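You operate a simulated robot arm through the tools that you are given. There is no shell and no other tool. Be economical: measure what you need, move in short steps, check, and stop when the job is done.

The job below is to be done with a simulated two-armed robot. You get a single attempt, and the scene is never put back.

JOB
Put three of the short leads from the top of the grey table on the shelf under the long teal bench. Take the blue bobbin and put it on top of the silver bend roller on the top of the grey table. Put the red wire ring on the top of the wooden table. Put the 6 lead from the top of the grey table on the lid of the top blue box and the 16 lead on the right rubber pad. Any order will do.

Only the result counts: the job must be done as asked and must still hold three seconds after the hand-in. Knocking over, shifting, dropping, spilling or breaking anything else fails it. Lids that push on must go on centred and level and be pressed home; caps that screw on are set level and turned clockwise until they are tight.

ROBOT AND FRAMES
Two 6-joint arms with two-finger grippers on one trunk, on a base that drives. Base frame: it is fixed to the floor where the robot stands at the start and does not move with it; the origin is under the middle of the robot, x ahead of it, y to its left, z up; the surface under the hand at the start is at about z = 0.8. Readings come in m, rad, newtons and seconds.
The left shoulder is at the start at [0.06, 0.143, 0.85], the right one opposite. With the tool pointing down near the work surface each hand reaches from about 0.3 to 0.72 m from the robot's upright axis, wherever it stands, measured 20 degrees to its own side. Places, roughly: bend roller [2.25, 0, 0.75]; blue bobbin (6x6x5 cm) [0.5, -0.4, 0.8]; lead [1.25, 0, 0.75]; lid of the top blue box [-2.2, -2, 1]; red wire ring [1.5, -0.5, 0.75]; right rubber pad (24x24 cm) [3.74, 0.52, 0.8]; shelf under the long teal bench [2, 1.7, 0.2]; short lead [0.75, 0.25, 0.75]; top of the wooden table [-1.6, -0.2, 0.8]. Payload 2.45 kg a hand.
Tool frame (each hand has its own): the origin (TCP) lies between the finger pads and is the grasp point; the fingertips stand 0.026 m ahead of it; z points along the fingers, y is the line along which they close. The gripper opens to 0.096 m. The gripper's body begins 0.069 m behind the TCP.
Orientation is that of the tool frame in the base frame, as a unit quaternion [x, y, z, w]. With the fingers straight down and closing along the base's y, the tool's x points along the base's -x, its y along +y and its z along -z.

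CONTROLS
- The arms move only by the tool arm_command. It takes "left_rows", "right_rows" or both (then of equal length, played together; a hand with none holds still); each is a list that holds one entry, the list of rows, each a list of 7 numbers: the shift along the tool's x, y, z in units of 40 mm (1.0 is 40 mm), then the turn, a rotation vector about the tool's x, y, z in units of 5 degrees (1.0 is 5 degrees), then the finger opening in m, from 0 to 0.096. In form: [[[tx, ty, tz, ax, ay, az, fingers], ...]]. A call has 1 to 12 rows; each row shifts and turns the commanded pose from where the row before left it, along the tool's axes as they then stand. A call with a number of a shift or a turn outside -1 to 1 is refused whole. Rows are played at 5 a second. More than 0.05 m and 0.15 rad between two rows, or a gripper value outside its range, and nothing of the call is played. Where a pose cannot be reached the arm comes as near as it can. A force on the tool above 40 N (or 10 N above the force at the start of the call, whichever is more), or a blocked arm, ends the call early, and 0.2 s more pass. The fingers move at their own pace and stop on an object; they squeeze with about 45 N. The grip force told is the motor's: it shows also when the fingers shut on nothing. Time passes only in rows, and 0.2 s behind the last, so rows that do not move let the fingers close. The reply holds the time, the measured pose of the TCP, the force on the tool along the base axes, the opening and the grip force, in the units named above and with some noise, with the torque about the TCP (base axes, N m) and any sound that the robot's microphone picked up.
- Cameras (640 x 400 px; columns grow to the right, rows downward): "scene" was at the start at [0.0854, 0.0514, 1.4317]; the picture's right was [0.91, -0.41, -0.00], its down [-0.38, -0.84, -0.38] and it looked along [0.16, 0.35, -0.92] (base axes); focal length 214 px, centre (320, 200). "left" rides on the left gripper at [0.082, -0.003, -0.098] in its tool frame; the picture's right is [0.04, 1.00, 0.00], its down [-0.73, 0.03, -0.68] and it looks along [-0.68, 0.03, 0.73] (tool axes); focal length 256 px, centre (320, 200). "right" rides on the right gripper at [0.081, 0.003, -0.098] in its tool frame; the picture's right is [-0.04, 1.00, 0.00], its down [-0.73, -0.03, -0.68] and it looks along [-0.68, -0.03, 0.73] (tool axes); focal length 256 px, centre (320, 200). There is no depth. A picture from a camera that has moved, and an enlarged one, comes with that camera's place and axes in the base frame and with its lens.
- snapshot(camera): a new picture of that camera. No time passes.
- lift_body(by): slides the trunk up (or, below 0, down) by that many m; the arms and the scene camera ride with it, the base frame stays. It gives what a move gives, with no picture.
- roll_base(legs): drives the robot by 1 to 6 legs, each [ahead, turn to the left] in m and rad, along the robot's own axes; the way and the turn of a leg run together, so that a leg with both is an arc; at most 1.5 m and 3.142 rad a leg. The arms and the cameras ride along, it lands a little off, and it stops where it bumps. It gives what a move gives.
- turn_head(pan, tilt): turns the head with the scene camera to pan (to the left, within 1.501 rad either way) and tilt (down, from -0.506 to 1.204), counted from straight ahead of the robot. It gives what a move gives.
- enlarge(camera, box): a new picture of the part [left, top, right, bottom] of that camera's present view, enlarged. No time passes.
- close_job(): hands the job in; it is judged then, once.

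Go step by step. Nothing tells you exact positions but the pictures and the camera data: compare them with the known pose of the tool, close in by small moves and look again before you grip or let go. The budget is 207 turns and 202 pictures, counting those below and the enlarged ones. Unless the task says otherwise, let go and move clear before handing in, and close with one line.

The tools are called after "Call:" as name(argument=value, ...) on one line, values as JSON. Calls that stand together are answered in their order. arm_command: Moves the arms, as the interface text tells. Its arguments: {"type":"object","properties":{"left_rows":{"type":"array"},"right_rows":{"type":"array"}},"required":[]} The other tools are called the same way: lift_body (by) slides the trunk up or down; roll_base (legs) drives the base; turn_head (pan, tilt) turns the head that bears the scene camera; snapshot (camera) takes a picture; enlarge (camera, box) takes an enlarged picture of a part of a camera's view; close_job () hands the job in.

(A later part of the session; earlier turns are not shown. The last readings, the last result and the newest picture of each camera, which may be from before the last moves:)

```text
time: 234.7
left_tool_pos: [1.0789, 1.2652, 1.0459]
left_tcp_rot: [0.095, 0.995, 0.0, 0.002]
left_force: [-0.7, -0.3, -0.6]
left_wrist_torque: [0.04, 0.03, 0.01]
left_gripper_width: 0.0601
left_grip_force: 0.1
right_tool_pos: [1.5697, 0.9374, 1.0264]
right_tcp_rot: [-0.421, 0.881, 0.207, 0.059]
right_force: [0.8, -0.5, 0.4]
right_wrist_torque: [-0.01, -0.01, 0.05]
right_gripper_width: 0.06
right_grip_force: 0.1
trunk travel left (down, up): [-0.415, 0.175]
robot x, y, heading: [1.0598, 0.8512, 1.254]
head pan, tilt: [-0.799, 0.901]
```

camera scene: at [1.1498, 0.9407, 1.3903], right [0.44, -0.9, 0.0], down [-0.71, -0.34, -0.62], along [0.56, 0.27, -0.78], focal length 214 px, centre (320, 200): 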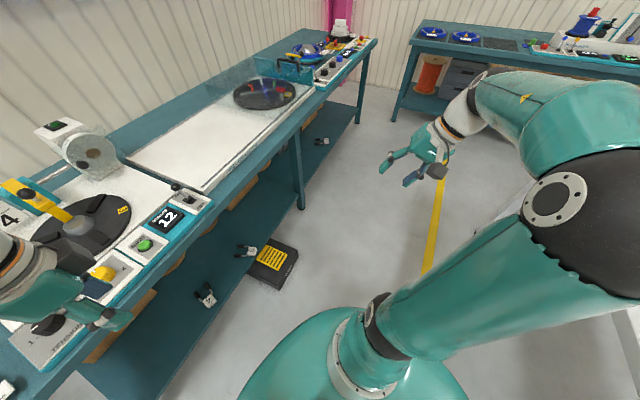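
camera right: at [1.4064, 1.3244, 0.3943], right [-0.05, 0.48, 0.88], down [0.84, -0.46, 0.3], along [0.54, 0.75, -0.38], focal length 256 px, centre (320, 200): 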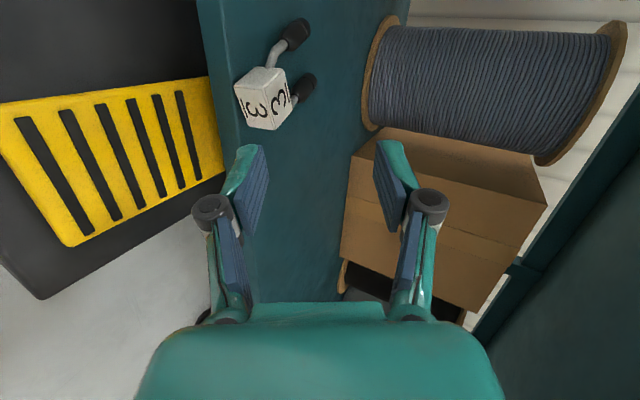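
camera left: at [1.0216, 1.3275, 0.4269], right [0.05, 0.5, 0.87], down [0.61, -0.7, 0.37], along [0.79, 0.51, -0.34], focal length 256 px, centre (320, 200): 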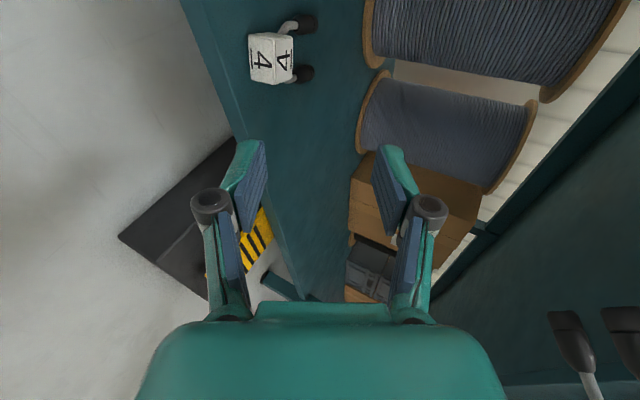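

Call:
arm_command(right_rows=[[[0, 0, 0, 0.745, 0.657, 0, 0.06], [0, 0, 0, 0.745, 0.657, 0, 0.06], [0, 0, 0, 0.745, 0.657, 0, 0.06], [0, 0, 0, 0.745, 0.657, 0, 0.06], [0, 0, 0, 0.745, 0.657, 0, 0.06]]])

Call:
snapshot(camera="scene")

```text
time: 235.9
left_tool_pos: [1.0805, 1.2647, 1.0482]
left_tcp_rot: [0.095, 0.995, 0.0, 0.001]
left_force: [-0.9, 0.8, -0.3]
left_wrist_torque: [-0.01, -0.01, 0.02]
left_gripper_width: 0.0599
left_grip_force: 0.0
right_tool_pos: [1.5689, 0.9376, 1.0256]
right_tcp_rot: [-0.421, 0.881, 0.207, 0.059]
right_force: [-0.4, -0.1, 0.0]
right_wrist_torque: [-0.01, 0.0, 0.02]
right_gripper_width: 0.06
right_grip_force: 0.2
right hand out of reach, approached as far as the arm can: row 1, 2, 3, 4, 5
trunk travel left (down, up): [-0.415, 0.175]
robot x, y, heading: [1.059, 0.8494, 1.247]
head pan, tilt: [-0.799, 0.901]
```

```text
97 pictures are left
camera scene: at [1.1498, 0.9406, 1.3903], right [0.44, -0.9, 0.0], down [-0.71, -0.34, -0.62], along [0.56, 0.27, -0.78], focal length 214 px, centre (320, 200)
```

scene: 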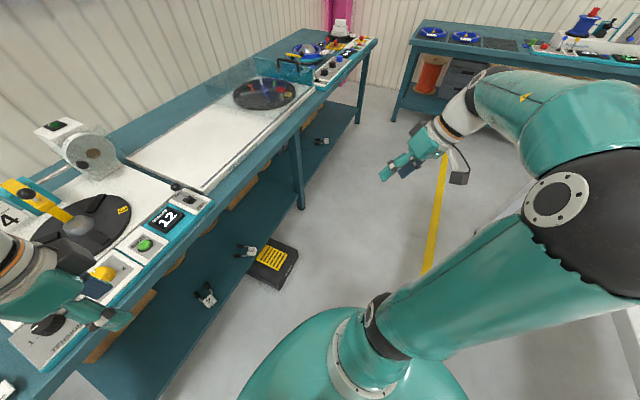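

Call:
arm_command(right_rows=[[[-0.325, 0.765, 0.365, 0, 0, 0, 0.06], [-0.325, 0.765, 0.365, 0, 0, 0, 0.06], [-0.325, 0.765, 0.365, 0, 0, 0, 0.06], [-0.325, 0.765, 0.365, 0, 0, 0, 0.06], [-0.325, 0.765, 0.365, 0, 0, 0, 0.06], [-0.325, 0.765, 0.365, 0, 0, 0, 0.06], [-0.325, 0.765, 0.365, 0, 0, 0, 0.06], [-0.325, 0.765, 0.365, 0, 0, 0, 0.06], [-0.325, 0.765, 0.365, 0, 0, 0, 0.06], [-0.325, 0.765, 0.365, 0, 0, 0, 0.06]]])

Call:
arm_command(right_rows=[[[0, 0, 0, 0.745, 0.657, 0, 0.06], [0, 0, 0, 0.745, 0.657, 0, 0.06], [0, 0, 0, 0.745, 0.657, 0, 0.06], [0, 0, 0, 0.745, 0.657, 0, 0.06], [0, 0, 0, 0.745, 0.657, 0, 0.06]]])

Call:
snapshot(camera="scene")

```text
time: 238.1
left_tool_pos: [1.0797, 1.265, 1.0469]
left_tcp_rot: [0.096, 0.995, 0.001, 0.001]
left_force: [0.2, -0.3, 0.9]
left_wrist_torque: [0.01, 0.01, -0.02]
left_gripper_width: 0.0599
left_grip_force: 0.1
right_tool_pos: [1.4942, 1.0698, 0.8723]
right_tcp_rot: [-0.42, 0.878, 0.223, 0.06]
right_force: [0.1, 0.4, 0.4]
right_wrist_torque: [0.01, -0.03, 0.03]
right_gripper_width: 0.06
right_grip_force: 0.1
right hand out of reach, approached as far as the arm can: row 1, 2, 3, 4, 5, 6, 7, 8, 9, 10
trunk travel left (down, up): [-0.415, 0.175]
robot x, y, heading: [1.0582, 0.8515, 1.248]
head pan, tilt: [-0.799, 0.901]
```

```text
time: 239.3
left_tool_pos: [1.0796, 1.2652, 1.0459]
left_tcp_rot: [0.096, 0.995, 0.0, 0.001]
left_force: [0.3, -0.2, 0.0]
left_wrist_torque: [-0.01, -0.02, 0.02]
left_gripper_width: 0.0601
left_grip_force: 0.0
right_tool_pos: [1.4924, 1.0693, 0.8731]
right_tcp_rot: [-0.42, 0.877, 0.223, 0.06]
right_force: [0.0, -0.6, 0.6]
right_wrist_torque: [0.04, -0.03, 0.01]
right_gripper_width: 0.06
right_grip_force: 0.1
right hand out of reach, approached as far as the arm can: row 1, 2, 3, 4, 5
trunk travel left (down, up): [-0.415, 0.175]
robot x, y, heading: [1.0607, 0.8501, 1.251]
head pan, tilt: [-0.799, 0.901]
```

```text
96 pictures are left
camera scene: at [1.1499, 0.9407, 1.3903], right [0.44, -0.9, 0.0], down [-0.71, -0.34, -0.62], along [0.56, 0.27, -0.78], focal length 214 px, centre (320, 200)
```

scene: 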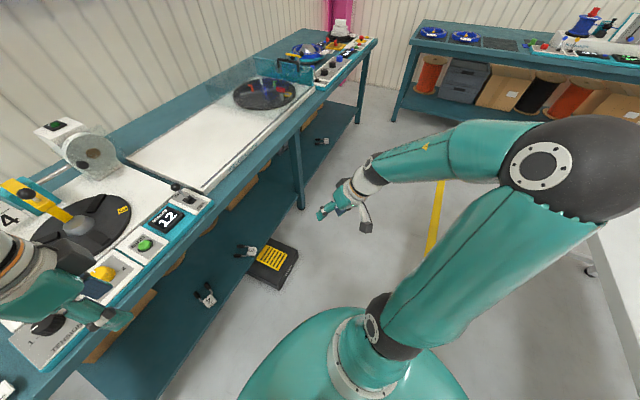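

Call:
arm_command(right_rows=[[[0, 0, 0, 0, 0, 1, 0.06], [0, 0, 0, 0, 0, 1, 0.06], [0, 0, 0, 0, 0, 1, 0.06], [0, 0, 0, 0, 0, 1, 0.06], [0, 0, 0, 0, 0, 1, 0.06], [0, 0, 0, 0, 0, 1, 0.06], [0, 0, 0, 0, 0, 1, 0.06], [0, 0, 0, 0, 0, 1, 0.06]]])

Call:
arm_command(right_rows=[[[0, 0, 0, -1, 0, 0, 0.06], [0, 0, 0, -1, 0, 0, 0.06], [0, 0, 0, -1, 0, 0, 0.06], [0, 0, 0, -1, 0, 0, 0.06], [0, 0, 0, -1, 0, 0, 0.06], [0, 0, 0, -1, 0, 0, 0.06]]])

```text
time: 241.1
left_tool_pos: [1.079, 1.2645, 1.048]
left_tcp_rot: [0.096, 0.995, 0.0, 0.002]
left_force: [-0.7, -0.9, -0.2]
left_wrist_torque: [-0.02, 0.0, -0.04]
left_gripper_width: 0.0597
left_grip_force: 0.0
right_tool_pos: [1.5039, 1.0432, 0.8461]
right_tcp_rot: [-0.095, 0.968, 0.234, -0.019]
right_force: [-0.4, -0.6, 0.6]
right_wrist_torque: [-0.02, 0.01, 0.04]
right_gripper_width: 0.0601
right_grip_force: 0.1
right hand out of reach, approached as far as the arm can: row 6, 7, 8
trunk travel left (down, up): [-0.415, 0.175]
robot x, y, heading: [1.0647, 0.851, 1.256]
head pan, tilt: [-0.799, 0.901]
```

```text
time: 242.5
left_tool_pos: [1.0776, 1.265, 1.0477]
left_tcp_rot: [0.095, 0.995, -0.001, 0.002]
left_force: [0.1, 0.0, 0.4]
left_wrist_torque: [0.0, -0.03, -0.02]
left_gripper_width: 0.0601
left_grip_force: 0.1
right_tool_pos: [1.5043, 1.0431, 0.8457]
right_tcp_rot: [-0.085, 0.875, 0.474, -0.042]
right_force: [-0.3, -0.4, -0.6]
right_wrist_torque: [-0.01, 0.03, 0.01]
right_gripper_width: 0.0601
right_grip_force: 0.0
trunk travel left (down, up): [-0.415, 0.175]
robot x, y, heading: [1.063, 0.8541, 1.251]
head pan, tilt: [-0.799, 0.901]
```

Call:
arm_command(right_rows=[[[0.558, 0.722, 0.375, 0, 0, 0, 0.06], [0.558, 0.722, 0.375, 0, 0, 0, 0.06], [0.558, 0.722, 0.375, 0, 0, 0, 0.06], [0.558, 0.722, 0.375, 0, 0, 0, 0.06], [0.558, 0.722, 0.375, 0, 0, 0, 0.06], [0.558, 0.722, 0.375, 0, 0, 0, 0.06], [0.558, 0.722, 0.375, 0, 0, 0, 0.06], [0.558, 0.722, 0.375, 0, 0, 0, 0.06], [0.558, 0.722, 0.375, 0, 0, 0, 0.06]]])

Call:
arm_command(right_rows=[[[0, 0, 0, 1, 0, 0, 0.06], [0, 0, 0, 1, 0, 0, 0.06], [0, 0, 0, 1, 0, 0, 0.06], [0, 0, 0, 1, 0, 0, 0.06], [0, 0, 0, 1, 0, 0, 0.06], [0, 0, 0, 1, 0, 0, 0.06], [0, 0, 0, 1, 0, 0, 0.06], [0, 0, 0, 1, 0, 0, 0.06], [0, 0, 0, 1, 0, 0, 0.06], [0, 0, 0, 1, 0, 0, 0.06], [0, 0, 0, 1, 0, 0, 0.06]]])

Call:
snapshot(camera="scene")

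```text
time: 244.5
left_tool_pos: [1.0782, 1.2654, 1.0487]
left_tcp_rot: [0.095, 0.995, -0.001, 0.002]
left_force: [-0.8, -0.2, 0.2]
left_wrist_torque: [0.0, -0.01, -0.02]
left_gripper_width: 0.0599
left_grip_force: 0.1
right_tool_pos: [1.2832, 1.2695, 1.0014]
right_tcp_rot: [-0.211, 0.849, 0.485, 0.014]
right_force: [0.7, 0.4, -1.0]
right_wrist_torque: [0.05, 0.02, 0.02]
right_gripper_width: 0.0602
right_grip_force: 0.1
right hand out of reach, approached as far as the arm can: row 2, 3, 4
trunk travel left (down, up): [-0.415, 0.175]
robot x, y, heading: [1.0589, 0.8529, 1.251]
head pan, tilt: [-0.799, 0.901]
```

```text
time: 246.9
left_tool_pos: [1.0788, 1.2647, 1.0481]
left_tcp_rot: [0.095, 0.995, 0.0, 0.002]
left_force: [0.2, 0.7, 0.8]
left_wrist_torque: [-0.04, -0.01, -0.02]
left_gripper_width: 0.0602
left_grip_force: 0.1
right_tool_pos: [1.3097, 1.2768, 1.002]
right_tcp_rot: [-0.062, 0.995, 0.073, 0.024]
right_force: [-0.5, 0.5, 0.3]
right_wrist_torque: [0.01, -0.01, -0.02]
right_gripper_width: 0.0601
right_grip_force: 0.1
right hand out of reach, approached as far as the arm can: row 1, 2, 3
trunk travel left (down, up): [-0.415, 0.175]
robot x, y, heading: [1.0595, 0.8527, 1.25]
head pan, tilt: [-0.799, 0.901]
```

```text
95 pictures are left
camera scene: at [1.1499, 0.9414, 1.3902], right [0.44, -0.9, 0.0], down [-0.71, -0.34, -0.62], along [0.56, 0.27, -0.78], focal length 214 px, centre (320, 200)
```

scene: 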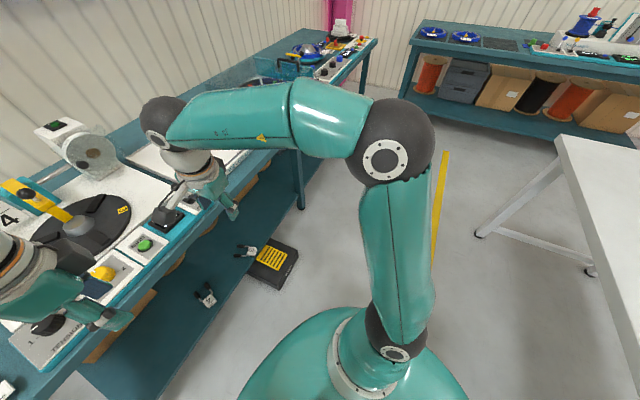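

Call:
arm_command(right_rows=[[[0, 0, 0, 0.81, 0.33, 0, 0.06], [0, 0, 0, 0.81, 0.33, 0, 0.06], [0, 0, 0, 0, 0, -1, 0.06], [0, 0, 0, 0, 0, -1, 0.06], [0, 0, 0, 0, 0, -1, 0.06], [0, 0, 0, 0, 0, -1, 0.06], [0, 0, 0, 0, 0, -1, 0.06], [0, 0, 0, 0, 0, -1, 0.06], [0, 0, 0, 0, 0, -1, 0.06], [0, 0, 0, 0, 0, -1, 0.06], [0, 0, 0, 0, 0, -1, 0.06], [0, 0, 0, 0, 0, -1, 0.06]]], left_rows=[[[0, 0, 0, 0, 0, 0, 0.06], [0, 0, 0, 0, 0, 0, 0.06], [0, 0, 0, 0, 0, -1, 0.06], [0, 0, 0, 0, 0, -1, 0.06], [0, 0, 0, 0, 0, -1, 0.06], [0, 0, 0, 0, 0, -1, 0.06], [0, 0, 0, 0, 0, -1, 0.06], [0, 0, 0, 0, 0, -1, 0.06], [0, 0, 0, 0, 0, -1, 0.06], [0, 0, 0, 0, 0, -1, 0.06], [0, 0, 0, 0, 0, -1, 0.06], [0, 0, 0, 0, 0, -1, 0.06]]])

Call:
arm_command(right_rows=[[[0, 0, 0, 0, 0, -1, 0.06], [0, 0, 0, 0, 0, -1, 0.06], [0, 0, 0, 0, 0, -1, 0.06], [0, 0, 0, 0, 0, -1, 0.06], [0, 0, 0, 0, 0, -1, 0.06], [0, 0, 0, 0, 0, -1, 0.06], [0, 0, 0, 0, 0, -1, 0.06], [0, 0, 0, 0, 0, -1, 0.06]]], left_rows=[[[0, 0, 0, 0, 0, -1, 0.06], [0, 0, 0, 0, 0, -1, 0.06], [0, 0, 0, 0, 0, -1, 0.06], [0, 0, 0, 0, 0, -1, 0.06], [0, 0, 0, 0, 0, -1, 0.06], [0, 0, 0, 0, 0, -1, 0.06], [0, 0, 0, 0, 0, -1, 0.06], [0, 0, 0, 0, 0, -1, 0.06]]])

Call:
lift_body(by=0.17)

Call:
roll_base(legs=[[0, -0.5]])

Call:
roll_base(legs=[[0, -0.5]])

```text
time: 249.5
left_tool_pos: [1.0793, 1.2631, 1.0485]
left_tcp_rot: [-0.335, 0.942, 0.0, 0.001]
left_force: [0.6, 0.2, 0.3]
left_wrist_torque: [-0.03, 0.04, 0.02]
left_gripper_width: 0.06
left_grip_force: 0.1
right_tool_pos: [1.3087, 1.2758, 1.0035]
right_tcp_rot: [-0.479, 0.878, 0.001, 0.001]
right_force: [0.1, 0.2, 0.1]
right_wrist_torque: [0.02, 0.0, 0.0]
right_gripper_width: 0.06
right_grip_force: 0.0
trunk travel left (down, up): [-0.415, 0.175]
robot x, y, heading: [1.0625, 0.8546, 1.253]
head pan, tilt: [-0.799, 0.901]
```

```text
time: 251.3
left_tool_pos: [1.0771, 1.2638, 1.0486]
left_tcp_rot: [-0.637, 0.771, -0.001, 0.002]
left_force: [-0.2, 0.0, 0.5]
left_wrist_torque: [0.01, 0.0, 0.02]
left_gripper_width: 0.0602
left_grip_force: 0.1
right_tool_pos: [1.2838, 1.2668, 0.9969]
right_tcp_rot: [0.746, -0.666, 0.0, -0.006]
right_force: [0.4, 0.4, -0.6]
right_wrist_torque: [0.0, -0.02, 0.01]
right_gripper_width: 0.0601
right_grip_force: 0.0
right hand out of reach, approached as far as the arm can: row 8
trunk travel left (down, up): [-0.415, 0.175]
robot x, y, heading: [1.0615, 0.8535, 1.257]
head pan, tilt: [-0.799, 0.901]
```

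```text
time: 253.2
left_tool_pos: [1.0774, 1.2639, 1.2181]
left_tcp_rot: [-0.636, 0.772, -0.001, 0.001]
left_force: [0.2, 0.0, 0.5]
left_wrist_torque: [0.01, 0.0, -0.02]
left_gripper_width: 0.06
left_grip_force: 0.1
right_tool_pos: [1.2846, 1.2658, 1.1664]
right_tcp_rot: [0.745, -0.667, 0.001, -0.004]
right_force: [0.1, -0.8, -0.5]
right_wrist_torque: [0.03, 0.01, -0.01]
right_gripper_width: 0.0602
right_grip_force: 0.1
trunk travel left (down, up): [-0.585, 0.005]
robot x, y, heading: [1.0593, 0.8511, 1.252]
head pan, tilt: [-0.799, 0.901]
```

```text
time: 255.2
left_tool_pos: [1.2764, 1.2056, 1.217]
left_tcp_rot: [-0.424, 0.905, -0.002, 0.001]
left_force: [-0.8, 0.7, -0.7]
left_wrist_torque: [0.0, -0.01, 0.0]
left_gripper_width: 0.0602
left_grip_force: 0.1
right_tool_pos: [1.4528, 1.1074, 1.165]
right_tcp_rot: [-0.549, 0.836, -0.005, 0.01]
right_force: [0.7, -0.3, 0.0]
right_wrist_torque: [0.02, -0.04, 0.0]
right_gripper_width: 0.0598
right_grip_force: 0.1
trunk travel left (down, up): [-0.585, 0.005]
robot x, y, heading: [1.0518, 0.868, 0.744]
head pan, tilt: [-0.799, 0.901]
```

```text
time: 257.2
left_tool_pos: [1.4143, 1.0542, 1.2182]
left_tcp_rot: [-0.186, 0.983, -0.001, 0.0]
left_force: [0.3, -0.3, -0.3]
left_wrist_torque: [0.02, 0.0, 0.02]
left_gripper_width: 0.0601
left_grip_force: 0.0
right_tool_pos: [1.5216, 0.8874, 1.1649]
right_tcp_rot: [-0.315, 0.949, -0.014, 0.011]
right_force: [-0.4, -0.2, 0.4]
right_wrist_torque: [0.0, -0.01, -0.02]
right_gripper_width: 0.06
right_grip_force: 0.0
trunk travel left (down, up): [-0.585, 0.005]
robot x, y, heading: [1.0508, 0.8864, 0.252]
head pan, tilt: [-0.799, 0.901]
```

Call:
roll_base(legs=[[0, -0.27], [0.23, 0]])

Call:
roll_base(legs=[[0, -0.5]])

Call:
roll_base(legs=[[0, -0.5]])

Call:
roll_base(legs=[[0, -0.55]])

Call:
turn_head(pan=0, tilt=0.8)

Call:
snapshot(camera="scene")

```text
time: 259.9
left_tool_pos: [1.6764, 0.9445, 1.2181]
left_tcp_rot: [-0.051, 0.999, -0.002, 0.0]
left_force: [0.7, -0.1, 0.1]
left_wrist_torque: [0.02, 0.02, -0.02]
left_gripper_width: 0.0602
left_grip_force: 0.1
right_tool_pos: [1.7332, 0.7539, 1.1656]
right_tcp_rot: [-0.184, 0.983, -0.015, 0.009]
right_force: [-0.4, -0.2, 0.3]
right_wrist_torque: [0.02, 0.08, -0.02]
right_gripper_width: 0.0601
right_grip_force: 0.0
trunk travel left (down, up): [-0.585, 0.005]
robot x, y, heading: [1.2734, 0.8784, -0.03]
head pan, tilt: [-0.799, 0.901]
```

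```text
time: 261.9
left_tool_pos: [1.6571, 0.7495, 1.219]
left_tcp_rot: [0.195, 0.981, -0.001, 0.0]
left_force: [0.4, -0.3, -0.4]
left_wrist_torque: [0.0, 0.01, 0.01]
left_gripper_width: 0.0601
left_grip_force: 0.0
right_tool_pos: [1.6144, 0.5574, 1.1647]
right_tcp_rot: [0.073, 0.997, -0.024, 0.006]
right_force: [-0.4, 0.5, 0.6]
right_wrist_torque: [-0.02, 0.03, -0.02]
right_gripper_width: 0.0598
right_grip_force: 0.0
trunk travel left (down, up): [-0.585, 0.005]
robot x, y, heading: [1.2861, 0.8931, -0.525]
head pan, tilt: [-0.799, 0.901]
```

```text
time: 263.9
left_tool_pos: [1.5395, 0.5861, 1.2185]
left_tcp_rot: [0.433, 0.902, -0.003, 0.0]
left_force: [0.8, -0.5, 0.2]
left_wrist_torque: [-0.01, 0.02, -0.01]
left_gripper_width: 0.06
left_grip_force: 0.0
right_tool_pos: [1.4134, 0.4414, 1.1647]
right_tcp_rot: [0.325, 0.945, -0.032, -0.001]
right_force: [-0.4, -0.3, 1.1]
right_wrist_torque: [0.0, 0.01, 0.02]
right_gripper_width: 0.06
right_grip_force: 0.0
trunk travel left (down, up): [-0.585, 0.005]
robot x, y, heading: [1.301, 0.9064, -1.022]
head pan, tilt: [-0.799, 0.901]
```

```text
time: 266.0
left_tool_pos: [1.3354, 0.5096, 1.2191]
left_tcp_rot: [0.664, 0.748, -0.002, -0.001]
left_force: [-0.4, 0.1, 0.0]
left_wrist_torque: [0.02, -0.04, 0.02]
left_gripper_width: 0.0601
left_grip_force: 0.1
right_tool_pos: [1.1572, 0.456, 1.1652]
right_tcp_rot: [0.58, 0.813, -0.038, -0.013]
right_force: [0.0, -0.3, -0.1]
right_wrist_torque: [0.0, -0.01, 0.0]
right_gripper_width: 0.0601
right_grip_force: 0.1
trunk travel left (down, up): [-0.585, 0.005]
robot x, y, heading: [1.3231, 0.9071, -1.573]
head pan, tilt: [-0.799, 0.901]
```

```text
time: 267.1
left_tool_pos: [1.3353, 0.5108, 1.2208]
left_tcp_rot: [0.663, 0.748, -0.001, -0.001]
left_force: [-0.3, 0.8, -0.8]
left_wrist_torque: [-0.02, 0.0, 0.03]
left_gripper_width: 0.0601
left_grip_force: 0.2
right_tool_pos: [1.1561, 0.4558, 1.1653]
right_tcp_rot: [0.581, 0.813, -0.039, -0.013]
right_force: [-0.1, -0.2, 0.5]
right_wrist_torque: [0.03, 0.01, -0.04]
right_gripper_width: 0.0599
right_grip_force: 0.0
trunk travel left (down, up): [-0.585, 0.005]
robot x, y, heading: [1.3264, 0.9069, -1.572]
head pan, tilt: [0.0, 0.799]
```

```text
94 pictures are left
camera scene: at [1.3247, 0.7636, 1.5681], right [-1.0, 0.0, 0.0], down [0.0, 0.72, -0.7], along [0.0, -0.7, -0.72], focal length 214 px, centre (320, 200)
```

scene: 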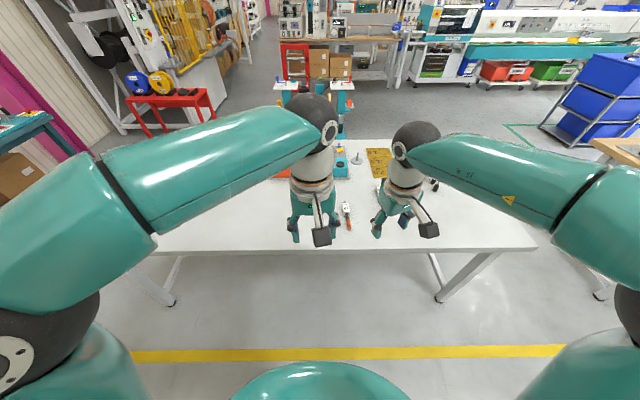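

Call:
roll_base(legs=[[0.22, 0]])

Call:
lift_body(by=-0.11)

Call:
snapshot(camera="left")

Call:
snapshot(camera="right")

```text
time: 268.9
left_tool_pos: [1.3353, 0.2852, 1.22]
left_tcp_rot: [0.663, 0.748, -0.001, -0.001]
left_force: [0.1, -0.7, 0.1]
left_wrist_torque: [0.08, 0.0, -0.02]
left_gripper_width: 0.0602
left_grip_force: 0.0
right_tool_pos: [1.1559, 0.2316, 1.1638]
right_tcp_rot: [0.581, 0.813, -0.039, -0.013]
right_force: [-0.9, -0.9, 0.5]
right_wrist_torque: [0.05, 0.01, -0.04]
right_gripper_width: 0.0598
right_grip_force: 0.1
trunk travel left (down, up): [-0.585, 0.005]
robot x, y, heading: [1.3265, 0.6819, -1.569]
head pan, tilt: [0.0, 0.799]
```

```text
time: 270.3
left_tool_pos: [1.3333, 0.287, 1.1115]
left_tcp_rot: [0.664, 0.748, -0.001, -0.001]
left_force: [0.2, 0.1, 0.2]
left_wrist_torque: [0.01, 0.02, 0.0]
left_gripper_width: 0.06
left_grip_force: 0.0
right_tool_pos: [1.1558, 0.2336, 1.0553]
right_tcp_rot: [0.581, 0.813, -0.038, -0.013]
right_force: [-0.3, -0.4, 0.1]
right_wrist_torque: [0.03, 0.03, 0.02]
right_gripper_width: 0.0603
right_grip_force: 0.1
trunk travel left (down, up): [-0.475, 0.115]
robot x, y, heading: [1.3195, 0.6874, -1.573]
head pan, tilt: [0.0, 0.799]
```

```text
93 pictures are left
camera left: at [1.3224, 0.3675, 1.2093], right [0.99, 0.16, 0.0], down [0.12, -0.72, 0.68], along [0.11, -0.67, -0.73], focal length 256 px, centre (320, 200)
```

left: 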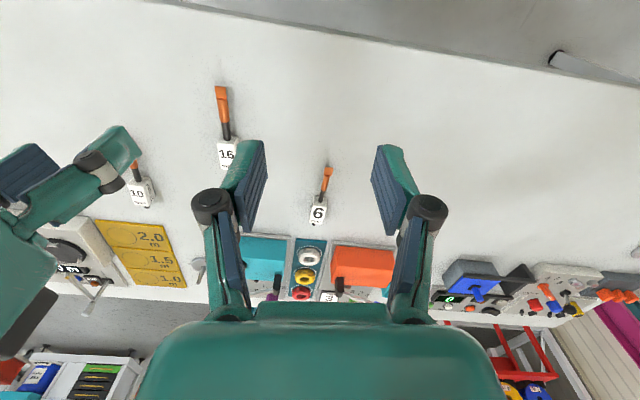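

```text
92 pictures are left
camera right: at [1.1391, 0.3165, 1.1512], right [0.96, 0.28, -0.08], down [0.26, -0.67, 0.7], along [0.15, -0.68, -0.71], focal length 256 px, centre (320, 200)
```

right: 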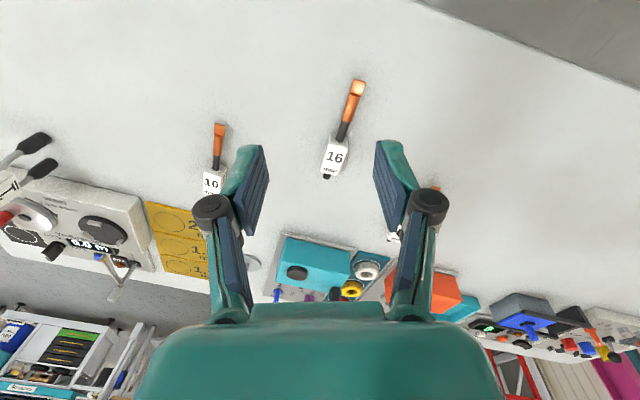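

Call:
arm_command(right_rows=[[[0, 0, 0, -0.9, 0.275, 0, 0.096], [0, 0, 0, 0, 0, 0.95, 0.096], [0, 0, 0, 0, 0, 0.95, 0.096], [0, 0, 0, 0, 0, 0.95, 0.096], [0, 0, 0, 0, 0, 0.95, 0.096], [-0.85, 0.275, 0.3, 0, 0, 0, 0.096], [-0.85, 0.275, 0.3, 0, 0, 0, 0.096], [-0.85, 0.275, 0.3, 0, 0, 0, 0.096], [-0.85, 0.275, 0.3, 0, 0, 0, 0.096], [0, 0, 0.5, 0, 0, 0, 0.096]]], left_rows=[[[0, 0, 0, 0, 0, 0.7, 0.096], [0, 0, 0, 0, 0, 0.66, 0.096], [-0.98, 0.156, 0.4, 0, 0, 0, 0.096], [-0.98, 0.156, 0.4, 0, 0, 0, 0.096], [-0.98, 0.156, 0.4, 0, 0, 0, 0.096], [-0.98, 0.156, 0.4, 0, 0, 0, 0.096], [-0.98, 0.156, 0.4, 0, 0, 0, 0.096], [-0.98, 0.156, 0.4, 0, 0, 0, 0.096], [-0.98, 0.156, 0.4, 0, 0, 0, 0.096], [-0.98, 0.156, 0.4, 0, 0, 0, 0.096]]])

Call:
snapshot(camera="left")

Call:
snapshot(camera="right")

```text
time: 272.5
left_tool_pos: [1.394, 0.0417, 0.9632]
left_tcp_rot: [0.706, 0.708, -0.001, -0.002]
left_force: [-0.1, -0.6, 0.3]
left_wrist_torque: [-0.02, 0.02, 0.03]
left_gripper_width: 0.0957
left_grip_force: 0.0
left hand out of reach, approached as far as the arm can: row 8, 9, 10
right_tool_pos: [1.217, 0.1067, 0.9848]
right_tcp_rot: [0.708, 0.707, 0.002, 0.0]
right_force: [-0.3, -0.5, 0.0]
right_wrist_torque: [-0.03, -0.02, -0.05]
right_gripper_width: 0.096
right_grip_force: 0.0
right hand out of reach, approached as far as the arm can: row 1
trunk travel left (down, up): [-0.475, 0.115]
robot x, y, heading: [1.3235, 0.6826, -1.573]
head pan, tilt: [0.0, 0.799]
```

```text
91 pictures are left
camera left: at [1.3915, 0.1227, 1.0631], right [1.0, 0.04, 0.0], down [0.03, -0.73, 0.68], along [0.03, -0.68, -0.73], focal length 256 px, centre (320, 200)
```

left: 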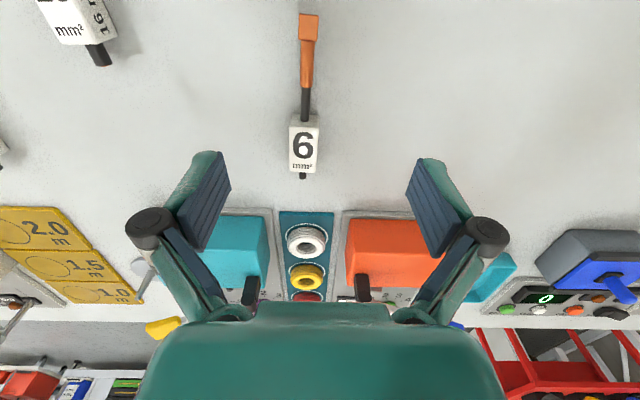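

```text
90 pictures are left
camera right: at [1.22, 0.1887, 1.082], right [1.0, -0.04, 0.0], down [-0.03, -0.73, 0.68], along [-0.03, -0.68, -0.73], focal length 256 px, centre (320, 200)
```

right: 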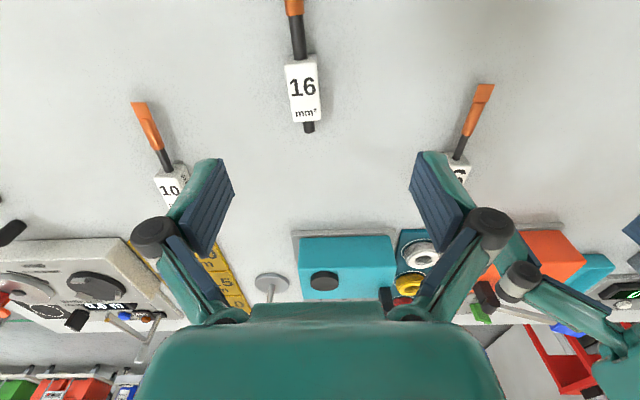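

Call:
arm_command(right_rows=[[[-0.3, -0.475, 0.6, 0, 0, 0, 0.096], [0, 0, 0.9, 0, 0, 0, 0.096], [0, 0, 0.9, 0, 0, 0, 0.096], [0, 0, 0.8, 0, 0, 0, 0.096], [0, 0, 0, 0, 0, 0, 0.096]]])

Call:
snapshot(camera="right")

```text
time: 273.7
left_tool_pos: [1.3925, 0.0426, 0.9657]
left_tcp_rot: [0.707, 0.707, -0.002, -0.001]
left_force: [0.1, 0.2, 0.7]
left_wrist_torque: [0.03, 0.04, 0.01]
left_gripper_width: 0.096
left_grip_force: 0.0
right_tool_pos: [1.1983, 0.0924, 0.8549]
right_tcp_rot: [0.708, 0.707, 0.0, -0.001]
right_force: [0.0, -0.6, 0.3]
right_wrist_torque: [-0.01, 0.01, -0.01]
right_gripper_width: 0.0959
right_grip_force: 0.0
trunk travel left (down, up): [-0.475, 0.115]
robot x, y, heading: [1.328, 0.6808, -1.571]
head pan, tilt: [0.0, 0.799]
```

```text
89 pictures are left
camera right: at [1.2018, 0.1747, 0.9532], right [1.0, -0.04, 0.0], down [-0.03, -0.73, 0.68], along [-0.03, -0.68, -0.73], focal length 256 px, centre (320, 200)
```

right: 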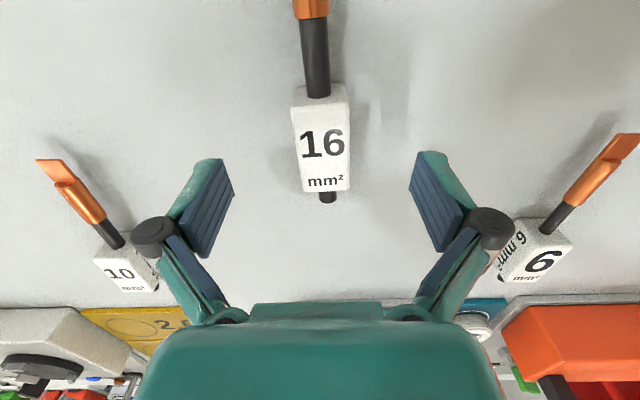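

Call:
arm_command(right_rows=[[[0, 0, 0.5, 0, 0, 0, 0.096], [0, 0, 0, 0, 0, 0, 0.096], [0, 0, 0, 0, 0, 0, 0.01], [0, 0, 0, 0, 0, 0, 0.01], [0, 0, 0, 0, 0, 0, 0.01], [0, 0, 0, 0, 0, 0, 0.01]]])

Call:
snapshot(camera="right")

```text
time: 275.1
left_tool_pos: [1.3937, 0.0412, 0.9649]
left_tcp_rot: [0.706, 0.708, -0.002, -0.001]
left_force: [-0.4, 0.1, 0.4]
left_wrist_torque: [0.0, -0.01, -0.01]
left_gripper_width: 0.096
left_grip_force: 0.1
right_tool_pos: [1.1988, 0.0932, 0.8354]
right_tcp_rot: [0.708, 0.707, 0.001, 0.0]
right_force: [1.3, -0.9, 0.7]
right_wrist_torque: [0.03, -0.03, -0.04]
right_gripper_width: 0.0293
right_grip_force: 45.0
trunk travel left (down, up): [-0.475, 0.115]
robot x, y, heading: [1.3269, 0.685, -1.577]
head pan, tilt: [0.0, 0.799]
```

```text
88 pictures are left
camera right: at [1.2024, 0.1755, 0.9337], right [1.0, -0.04, 0.0], down [-0.03, -0.73, 0.68], along [-0.03, -0.68, -0.73], focal length 256 px, centre (320, 200)
```

right: 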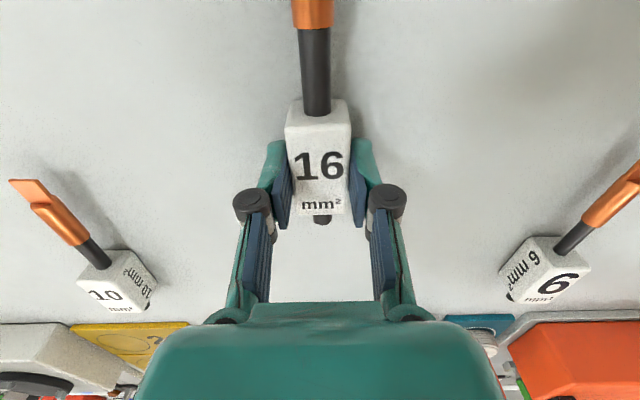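

Call:
arm_command(right_rows=[[[0, 0, -1, 0, 0, 0, 0.01], [0, 0, -1, 0, 0, 0, 0.01], [0, 0, -1, 0, 0, 0, 0.01], [0, 0, -1, 0, 0, 0, 0.01]]])

Call:
roll_base(legs=[[0.08, 0]])

Call:
snapshot(camera="left")

Call:
snapshot(camera="right")

```text
time: 276.1
left_tool_pos: [1.3928, 0.042, 0.9647]
left_tcp_rot: [0.706, 0.708, -0.003, -0.001]
left_force: [0.3, -0.6, 0.6]
left_wrist_torque: [0.0, -0.02, -0.02]
left_gripper_width: 0.096
left_grip_force: 0.0
right_tool_pos: [1.1989, 0.0944, 0.9964]
right_tcp_rot: [0.707, 0.707, 0.0, -0.001]
right_force: [0.0, 0.4, -2.6]
right_wrist_torque: [-0.03, -0.01, 0.02]
right_gripper_width: 0.0292
right_grip_force: 45.0
trunk travel left (down, up): [-0.475, 0.115]
robot x, y, heading: [1.322, 0.6837, -1.572]
head pan, tilt: [0.0, 0.799]
```

```text
time: 277.1
left_tool_pos: [1.3934, -0.0391, 0.9633]
left_tcp_rot: [0.707, 0.707, -0.001, -0.002]
left_force: [0.0, -0.1, 0.3]
left_wrist_torque: [0.04, -0.03, 0.01]
left_gripper_width: 0.0959
left_grip_force: 0.1
right_tool_pos: [1.1992, 0.0133, 0.996]
right_tcp_rot: [0.708, 0.706, 0.001, -0.001]
right_force: [0.1, -1.1, -2.8]
right_wrist_torque: [0.04, -0.01, 0.03]
right_gripper_width: 0.0294
right_grip_force: 45.3
trunk travel left (down, up): [-0.475, 0.115]
robot x, y, heading: [1.324, 0.6058, -1.574]
head pan, tilt: [0.0, 0.799]
```

```text
87 pictures are left
camera left: at [1.3906, 0.0412, 1.0622], right [1.0, 0.04, 0.0], down [0.03, -0.73, 0.68], along [0.03, -0.68, -0.74], focal length 256 px, centre (320, 200)
```

left: 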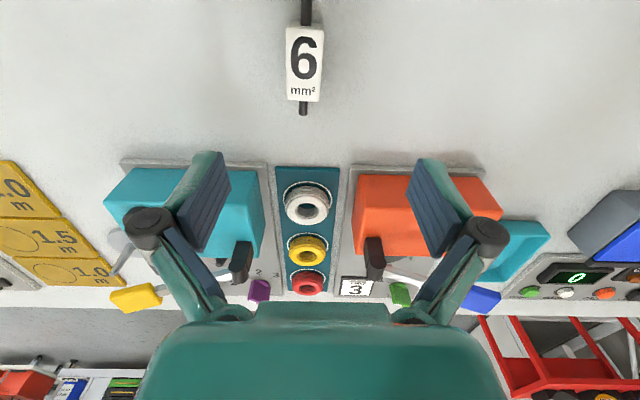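

```text
86 pictures are left
camera right: at [1.2025, 0.0938, 1.0932], right [1.0, -0.04, 0.0], down [-0.03, -0.74, 0.68], along [-0.03, -0.68, -0.74], focal length 256 px, centre (320, 200)
```

right: 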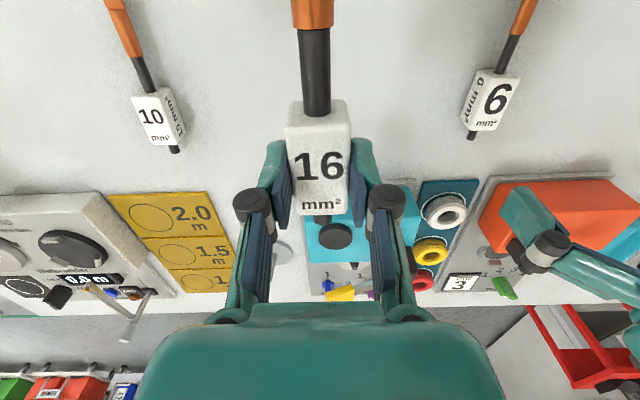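

Call:
arm_command(left_rows=[[[0.45, -0.33, 0.5, 0, 0, 0, 0.096], [0, 0, 0.9, 0, 0, 0, 0.096], [0, 0, 0.9, 0, 0, 0, 0.096], [0, 0, 0.4, 0, 0, 0, 0.096], [0, 0, 0, 0, 0, 0, 0.096]]])

Call:
snapshot(camera="left")

```text
time: 278.3
left_tool_pos: [1.3808, -0.021, 0.8576]
left_tcp_rot: [0.706, 0.708, -0.002, -0.002]
left_force: [-0.2, 1.2, 0.2]
left_wrist_torque: [0.0, 0.0, 0.03]
left_gripper_width: 0.096
left_grip_force: 0.1
right_tool_pos: [1.1988, 0.0137, 0.9961]
right_tcp_rot: [0.708, 0.707, 0.001, -0.001]
right_force: [0.2, -0.6, -1.3]
right_wrist_torque: [0.01, 0.03, -0.01]
right_gripper_width: 0.0293
right_grip_force: 44.9
trunk travel left (down, up): [-0.475, 0.115]
robot x, y, heading: [1.3257, 0.6038, -1.575]
head pan, tilt: [0.0, 0.799]
```

```text
85 pictures are left
camera left: at [1.3778, 0.0602, 0.9569], right [1.0, 0.04, 0.0], down [0.03, -0.73, 0.68], along [0.03, -0.68, -0.73], focal length 256 px, centre (320, 200)
```

left: 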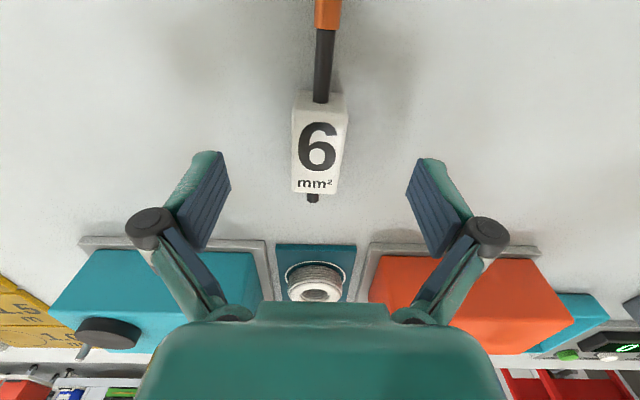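

Call:
arm_command(left_rows=[[[0, 0, 0.6, 0, 0, 0, 0.096], [0, 0, 0, 0, 0, 0, 0.096], [0, 0, 0, 0, 0, 0, 0.01], [0, 0, 0, 0, 0, 0, 0.01], [0, 0, 0, 0, 0, 0, 0.01], [0, 0, 0, 0, 0, 0, 0.01], [0, 0, -1, 0, 0, 0, 0.01], [0, 0, -1, 0, 0, 0, 0.01], [0, 0, -1, 0, 0, 0, 0.01], [0, 0, -1, 0, 0, 0, 0.01], [0, 0, -1, 0, 0, 0, 0.01]]])

Call:
snapshot(camera="left")

```text
time: 280.7
left_tool_pos: [1.3814, -0.0083, 1.0313]
left_tcp_rot: [0.707, 0.707, -0.001, -0.002]
left_force: [0.1, 0.1, -1.6]
left_wrist_torque: [-0.04, 0.02, 0.0]
left_gripper_width: 0.0294
left_grip_force: 44.9
left hand out of reach, approached as far as the arm can: row 11
right_tool_pos: [1.1998, 0.0149, 0.9967]
right_tcp_rot: [0.707, 0.707, 0.0, 0.0]
right_force: [0.6, -0.3, -1.9]
right_wrist_torque: [-0.05, 0.0, 0.02]
right_gripper_width: 0.0293
right_grip_force: 45.1
trunk travel left (down, up): [-0.475, 0.115]
robot x, y, heading: [1.3246, 0.6055, -1.576]
head pan, tilt: [0.0, 0.799]
```

```text
84 pictures are left
camera left: at [1.3788, 0.0727, 1.1289], right [1.0, 0.04, 0.0], down [0.03, -0.73, 0.68], along [0.03, -0.68, -0.73], focal length 256 px, centre (320, 200)
```

left: 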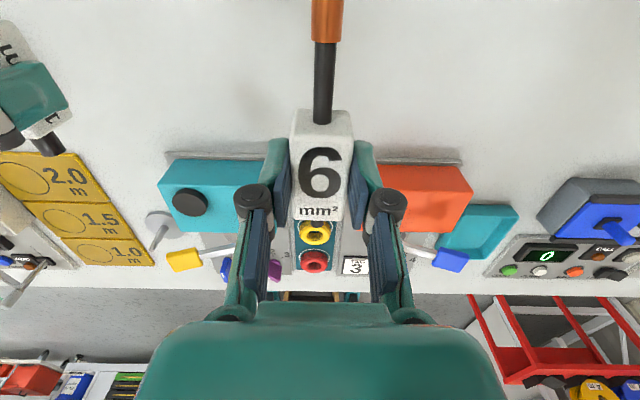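

Call:
lift_body(by=0.11)

Call:
roll_base(legs=[[-0.29, 0]])

Call:
roll_base(legs=[[0, 0.5]])

Call:
roll_base(legs=[[0, 0.5]])

Call:
roll_base(legs=[[0, 0.47]])

```text
time: 282.1
left_tool_pos: [1.3797, -0.0099, 1.1386]
left_tcp_rot: [0.707, 0.707, -0.002, -0.001]
left_force: [0.2, 0.7, -3.6]
left_wrist_torque: [0.02, -0.01, 0.0]
left_gripper_width: 0.0293
left_grip_force: 45.1
right_tool_pos: [1.1984, 0.0134, 1.1062]
right_tcp_rot: [0.708, 0.707, 0.001, 0.0]
right_force: [0.7, -0.3, -2.0]
right_wrist_torque: [0.0, -0.04, -0.01]
right_gripper_width: 0.0293
right_grip_force: 44.8
trunk travel left (down, up): [-0.585, 0.005]
robot x, y, heading: [1.329, 0.6062, -1.581]
head pan, tilt: [0.0, 0.799]
```

```text
time: 284.2
left_tool_pos: [1.3782, 0.2832, 1.14]
left_tcp_rot: [0.709, 0.705, -0.003, 0.0]
left_force: [-0.5, 0.4, -1.8]
left_wrist_torque: [-0.04, 0.05, -0.01]
left_gripper_width: 0.0294
left_grip_force: 45.1
right_tool_pos: [1.198, 0.3068, 1.1058]
right_tcp_rot: [0.709, 0.705, 0.0, 0.0]
right_force: [-0.6, 0.7, -1.5]
right_wrist_torque: [-0.04, 0.0, 0.01]
right_gripper_width: 0.0295
right_grip_force: 45.3
trunk travel left (down, up): [-0.585, 0.005]
robot x, y, heading: [1.3232, 0.8948, -1.574]
head pan, tilt: [0.0, 0.799]
```

```text
time: 286.1
left_tool_pos: [1.6477, 0.3742, 1.1395]
left_tcp_rot: [0.527, 0.85, -0.003, -0.001]
left_force: [0.8, 0.7, -1.8]
left_wrist_torque: [-0.04, 0.07, -0.01]
left_gripper_width: 0.0293
left_grip_force: 44.9
right_tool_pos: [1.4743, 0.3139, 1.1073]
right_tcp_rot: [0.528, 0.849, 0.0, -0.003]
right_force: [0.9, 0.5, -1.7]
right_wrist_torque: [-0.06, 0.05, 0.0]
right_gripper_width: 0.0293
right_grip_force: 44.9
trunk travel left (down, up): [-0.585, 0.005]
robot x, y, heading: [1.2934, 0.8866, -1.118]
head pan, tilt: [0.0, 0.799]
stopped in leg 1: the robot was blocked; the commanded pose is now the measured one
```

```text
time: 288.0
left_tool_pos: [1.8507, 0.5996, 1.1387]
left_tcp_rot: [0.302, 0.953, -0.002, -0.001]
left_force: [0.2, -0.5, -3.4]
left_wrist_torque: [0.03, 0.02, -0.01]
left_gripper_width: 0.0292
left_grip_force: 45.2
right_tool_pos: [1.7264, 0.4643, 1.1059]
right_tcp_rot: [0.303, 0.953, 0.001, -0.003]
right_force: [0.9, 0.5, -2.7]
right_wrist_torque: [0.0, 0.01, 0.0]
right_gripper_width: 0.0293
right_grip_force: 44.8
trunk travel left (down, up): [-0.585, 0.005]
robot x, y, heading: [1.2872, 0.8647, -0.621]
head pan, tilt: [0.0, 0.799]
```

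```text
time: 290.0
left_tool_pos: [1.9137, 0.8864, 1.1409]
left_tcp_rot: [0.069, 0.998, -0.002, -0.001]
left_force: [-0.1, 0.4, -2.6]
left_wrist_torque: [-0.01, 0.06, 0.0]
left_gripper_width: 0.0295
left_grip_force: 45.2
right_tool_pos: [1.8651, 0.7099, 1.1065]
right_tcp_rot: [0.07, 0.998, -0.001, -0.001]
right_force: [-0.2, -0.7, -1.9]
right_wrist_torque: [0.0, 0.01, -0.01]
right_gripper_width: 0.0292
right_grip_force: 45.2
trunk travel left (down, up): [-0.585, 0.005]
robot x, y, heading: [1.2881, 0.8388, -0.147]
head pan, tilt: [0.0, 0.799]
```

Call:
roll_base(legs=[[1.0, 0.1], [0.62, 0.05]])

Call:
turn_head(pan=-0.2, tilt=0.7)

Call:
snapshot(camera="scene")

Call:
snapshot(camera="right")

```text
time: 298.2
left_tool_pos: [3.477, 0.8571, 1.1412]
left_tcp_rot: [-0.001, 1.0, -0.001, -0.001]
left_force: [0.1, 0.2, -2.5]
left_wrist_torque: [0.02, 0.01, -0.02]
left_gripper_width: 0.0295
left_grip_force: 45.1
right_tool_pos: [3.4546, 0.6749, 1.1084]
right_tcp_rot: [-0.001, 1.0, 0.001, 0.0]
right_force: [0.6, -0.7, -3.4]
right_wrist_torque: [-0.01, 0.0, 0.01]
right_gripper_width: 0.0296
right_grip_force: 45.3
trunk travel left (down, up): [-0.585, 0.005]
robot x, y, heading: [2.8614, 0.7231, -0.011]
head pan, tilt: [0.0, 0.799]
```

```text
time: 298.9
left_tool_pos: [3.477, 0.8568, 1.1414]
left_tcp_rot: [0.0, 1.0, -0.002, -0.001]
left_force: [0.4, 1.0, -1.2]
left_wrist_torque: [-0.01, 0.01, -0.03]
left_gripper_width: 0.0293
left_grip_force: 44.8
right_tool_pos: [3.4548, 0.6741, 1.108]
right_tcp_rot: [0.001, 1.0, 0.0, -0.001]
right_force: [0.2, -0.1, -2.5]
right_wrist_torque: [0.0, -0.03, 0.0]
right_gripper_width: 0.0294
right_grip_force: 44.7
trunk travel left (down, up): [-0.585, 0.005]
robot x, y, heading: [2.8628, 0.7215, -0.011]
head pan, tilt: [-0.201, 0.7]
```

```text
83 pictures are left
camera scene: at [3.0089, 0.7017, 1.5763], right [-0.21, -0.98, 0.0], down [-0.63, 0.13, -0.76], along [0.75, -0.16, -0.65], focal length 214 px, centre (320, 200)
```

scene: 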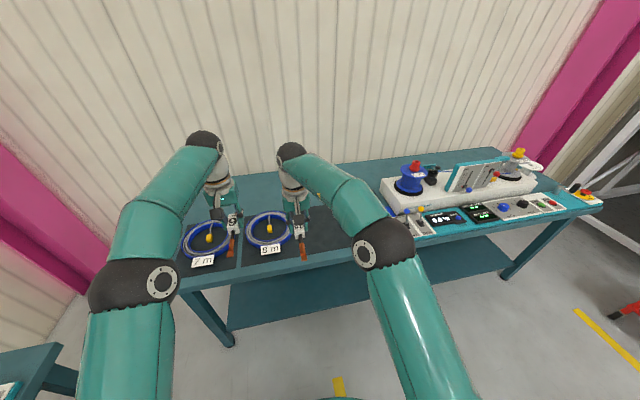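

```text
82 pictures are left
camera right: at [3.3738, 0.6781, 1.2068], right [0.04, 1.0, 0.0], down [0.73, -0.03, 0.68], along [0.68, -0.03, -0.74], focal length 256 px, centre (320, 200)
```

right: 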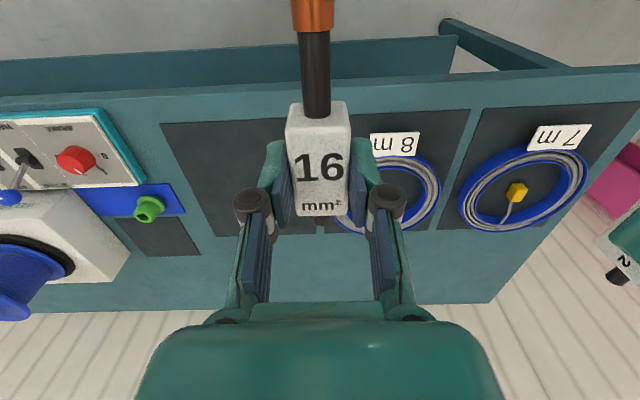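

Call:
roll_base(legs=[[0.2, 0]])

Call:
lift_body(by=-0.11)

Call:
arm_command(right_rows=[[[-0.2, -0.95, 0, 0, 0, 0, 0.01], [-0.2, -0.95, 0, 0, 0, 0, 0.01], [-0.2, -0.95, 0, 0, 0, 0, 0.01], [-0.2, -0.95, 0, 0, 0, 0, 0.01]]])

Call:
snapshot(camera="right")

Call:
snapshot(camera="scene")

```text
time: 300.5
left_tool_pos: [3.6815, 0.8538, 1.1409]
left_tcp_rot: [-0.001, 1.0, -0.002, -0.001]
left_force: [0.0, -0.3, -3.1]
left_wrist_torque: [-0.01, 0.04, 0.01]
left_gripper_width: 0.0292
left_grip_force: 44.8
right_tool_pos: [3.6591, 0.6707, 1.1079]
right_tcp_rot: [0.001, 1.0, 0.0, -0.002]
right_force: [0.1, 0.0, -2.1]
right_wrist_torque: [0.0, 0.02, 0.01]
right_gripper_width: 0.0293
right_grip_force: 45.0
trunk travel left (down, up): [-0.585, 0.005]
robot x, y, heading: [3.0682, 0.7211, -0.013]
head pan, tilt: [-0.201, 0.7]
```

```text
time: 301.9
left_tool_pos: [3.6793, 0.8536, 1.0324]
left_tcp_rot: [0.0, 1.0, -0.001, -0.002]
left_force: [-0.9, -1.0, -1.6]
left_wrist_torque: [0.01, 0.02, -0.01]
left_gripper_width: 0.0293
left_grip_force: 45.3
right_tool_pos: [3.6574, 0.6717, 0.9995]
right_tcp_rot: [0.001, 1.0, 0.0, -0.001]
right_force: [0.0, 0.0, -2.5]
right_wrist_torque: [0.0, -0.03, -0.02]
right_gripper_width: 0.0293
right_grip_force: 45.1
trunk travel left (down, up): [-0.475, 0.115]
robot x, y, heading: [3.064, 0.7184, -0.013]
head pan, tilt: [-0.201, 0.7]
```

```text
time: 302.9
left_tool_pos: [3.679, 0.8538, 1.0316]
left_tcp_rot: [0.0, 1.0, 0.0, -0.002]
left_force: [0.4, -0.5, -2.6]
left_wrist_torque: [0.01, 0.03, 0.0]
left_gripper_width: 0.0292
left_grip_force: 45.0
right_tool_pos: [3.6875, 0.5181, 0.9975]
right_tcp_rot: [0.0, 1.0, 0.001, -0.001]
right_force: [-0.7, -0.5, -1.6]
right_wrist_torque: [0.01, -0.03, -0.01]
right_gripper_width: 0.0294
right_grip_force: 44.9
trunk travel left (down, up): [-0.475, 0.115]
robot x, y, heading: [3.0662, 0.7219, -0.011]
head pan, tilt: [-0.201, 0.7]
```

```text
81 pictures are left
camera right: at [3.6072, 0.521, 1.0959], right [0.04, 1.0, 0.0], down [0.74, -0.03, 0.68], along [0.68, -0.03, -0.74], focal length 256 px, centre (320, 200)
```

right: 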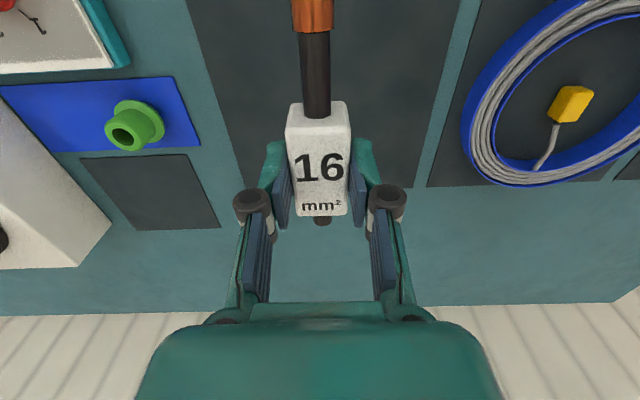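

```text
80 pictures are left
camera scene: at [3.2115, 0.6986, 1.4662], right [-0.21, -0.98, 0.0], down [-0.63, 0.14, -0.76], along [0.75, -0.16, -0.65], focal length 214 px, centre (320, 200)
```

scene: 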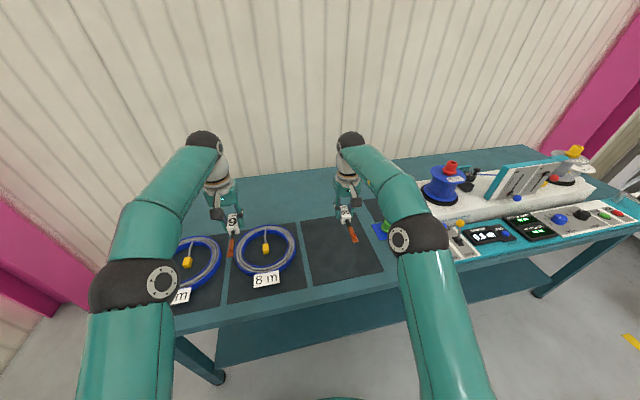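

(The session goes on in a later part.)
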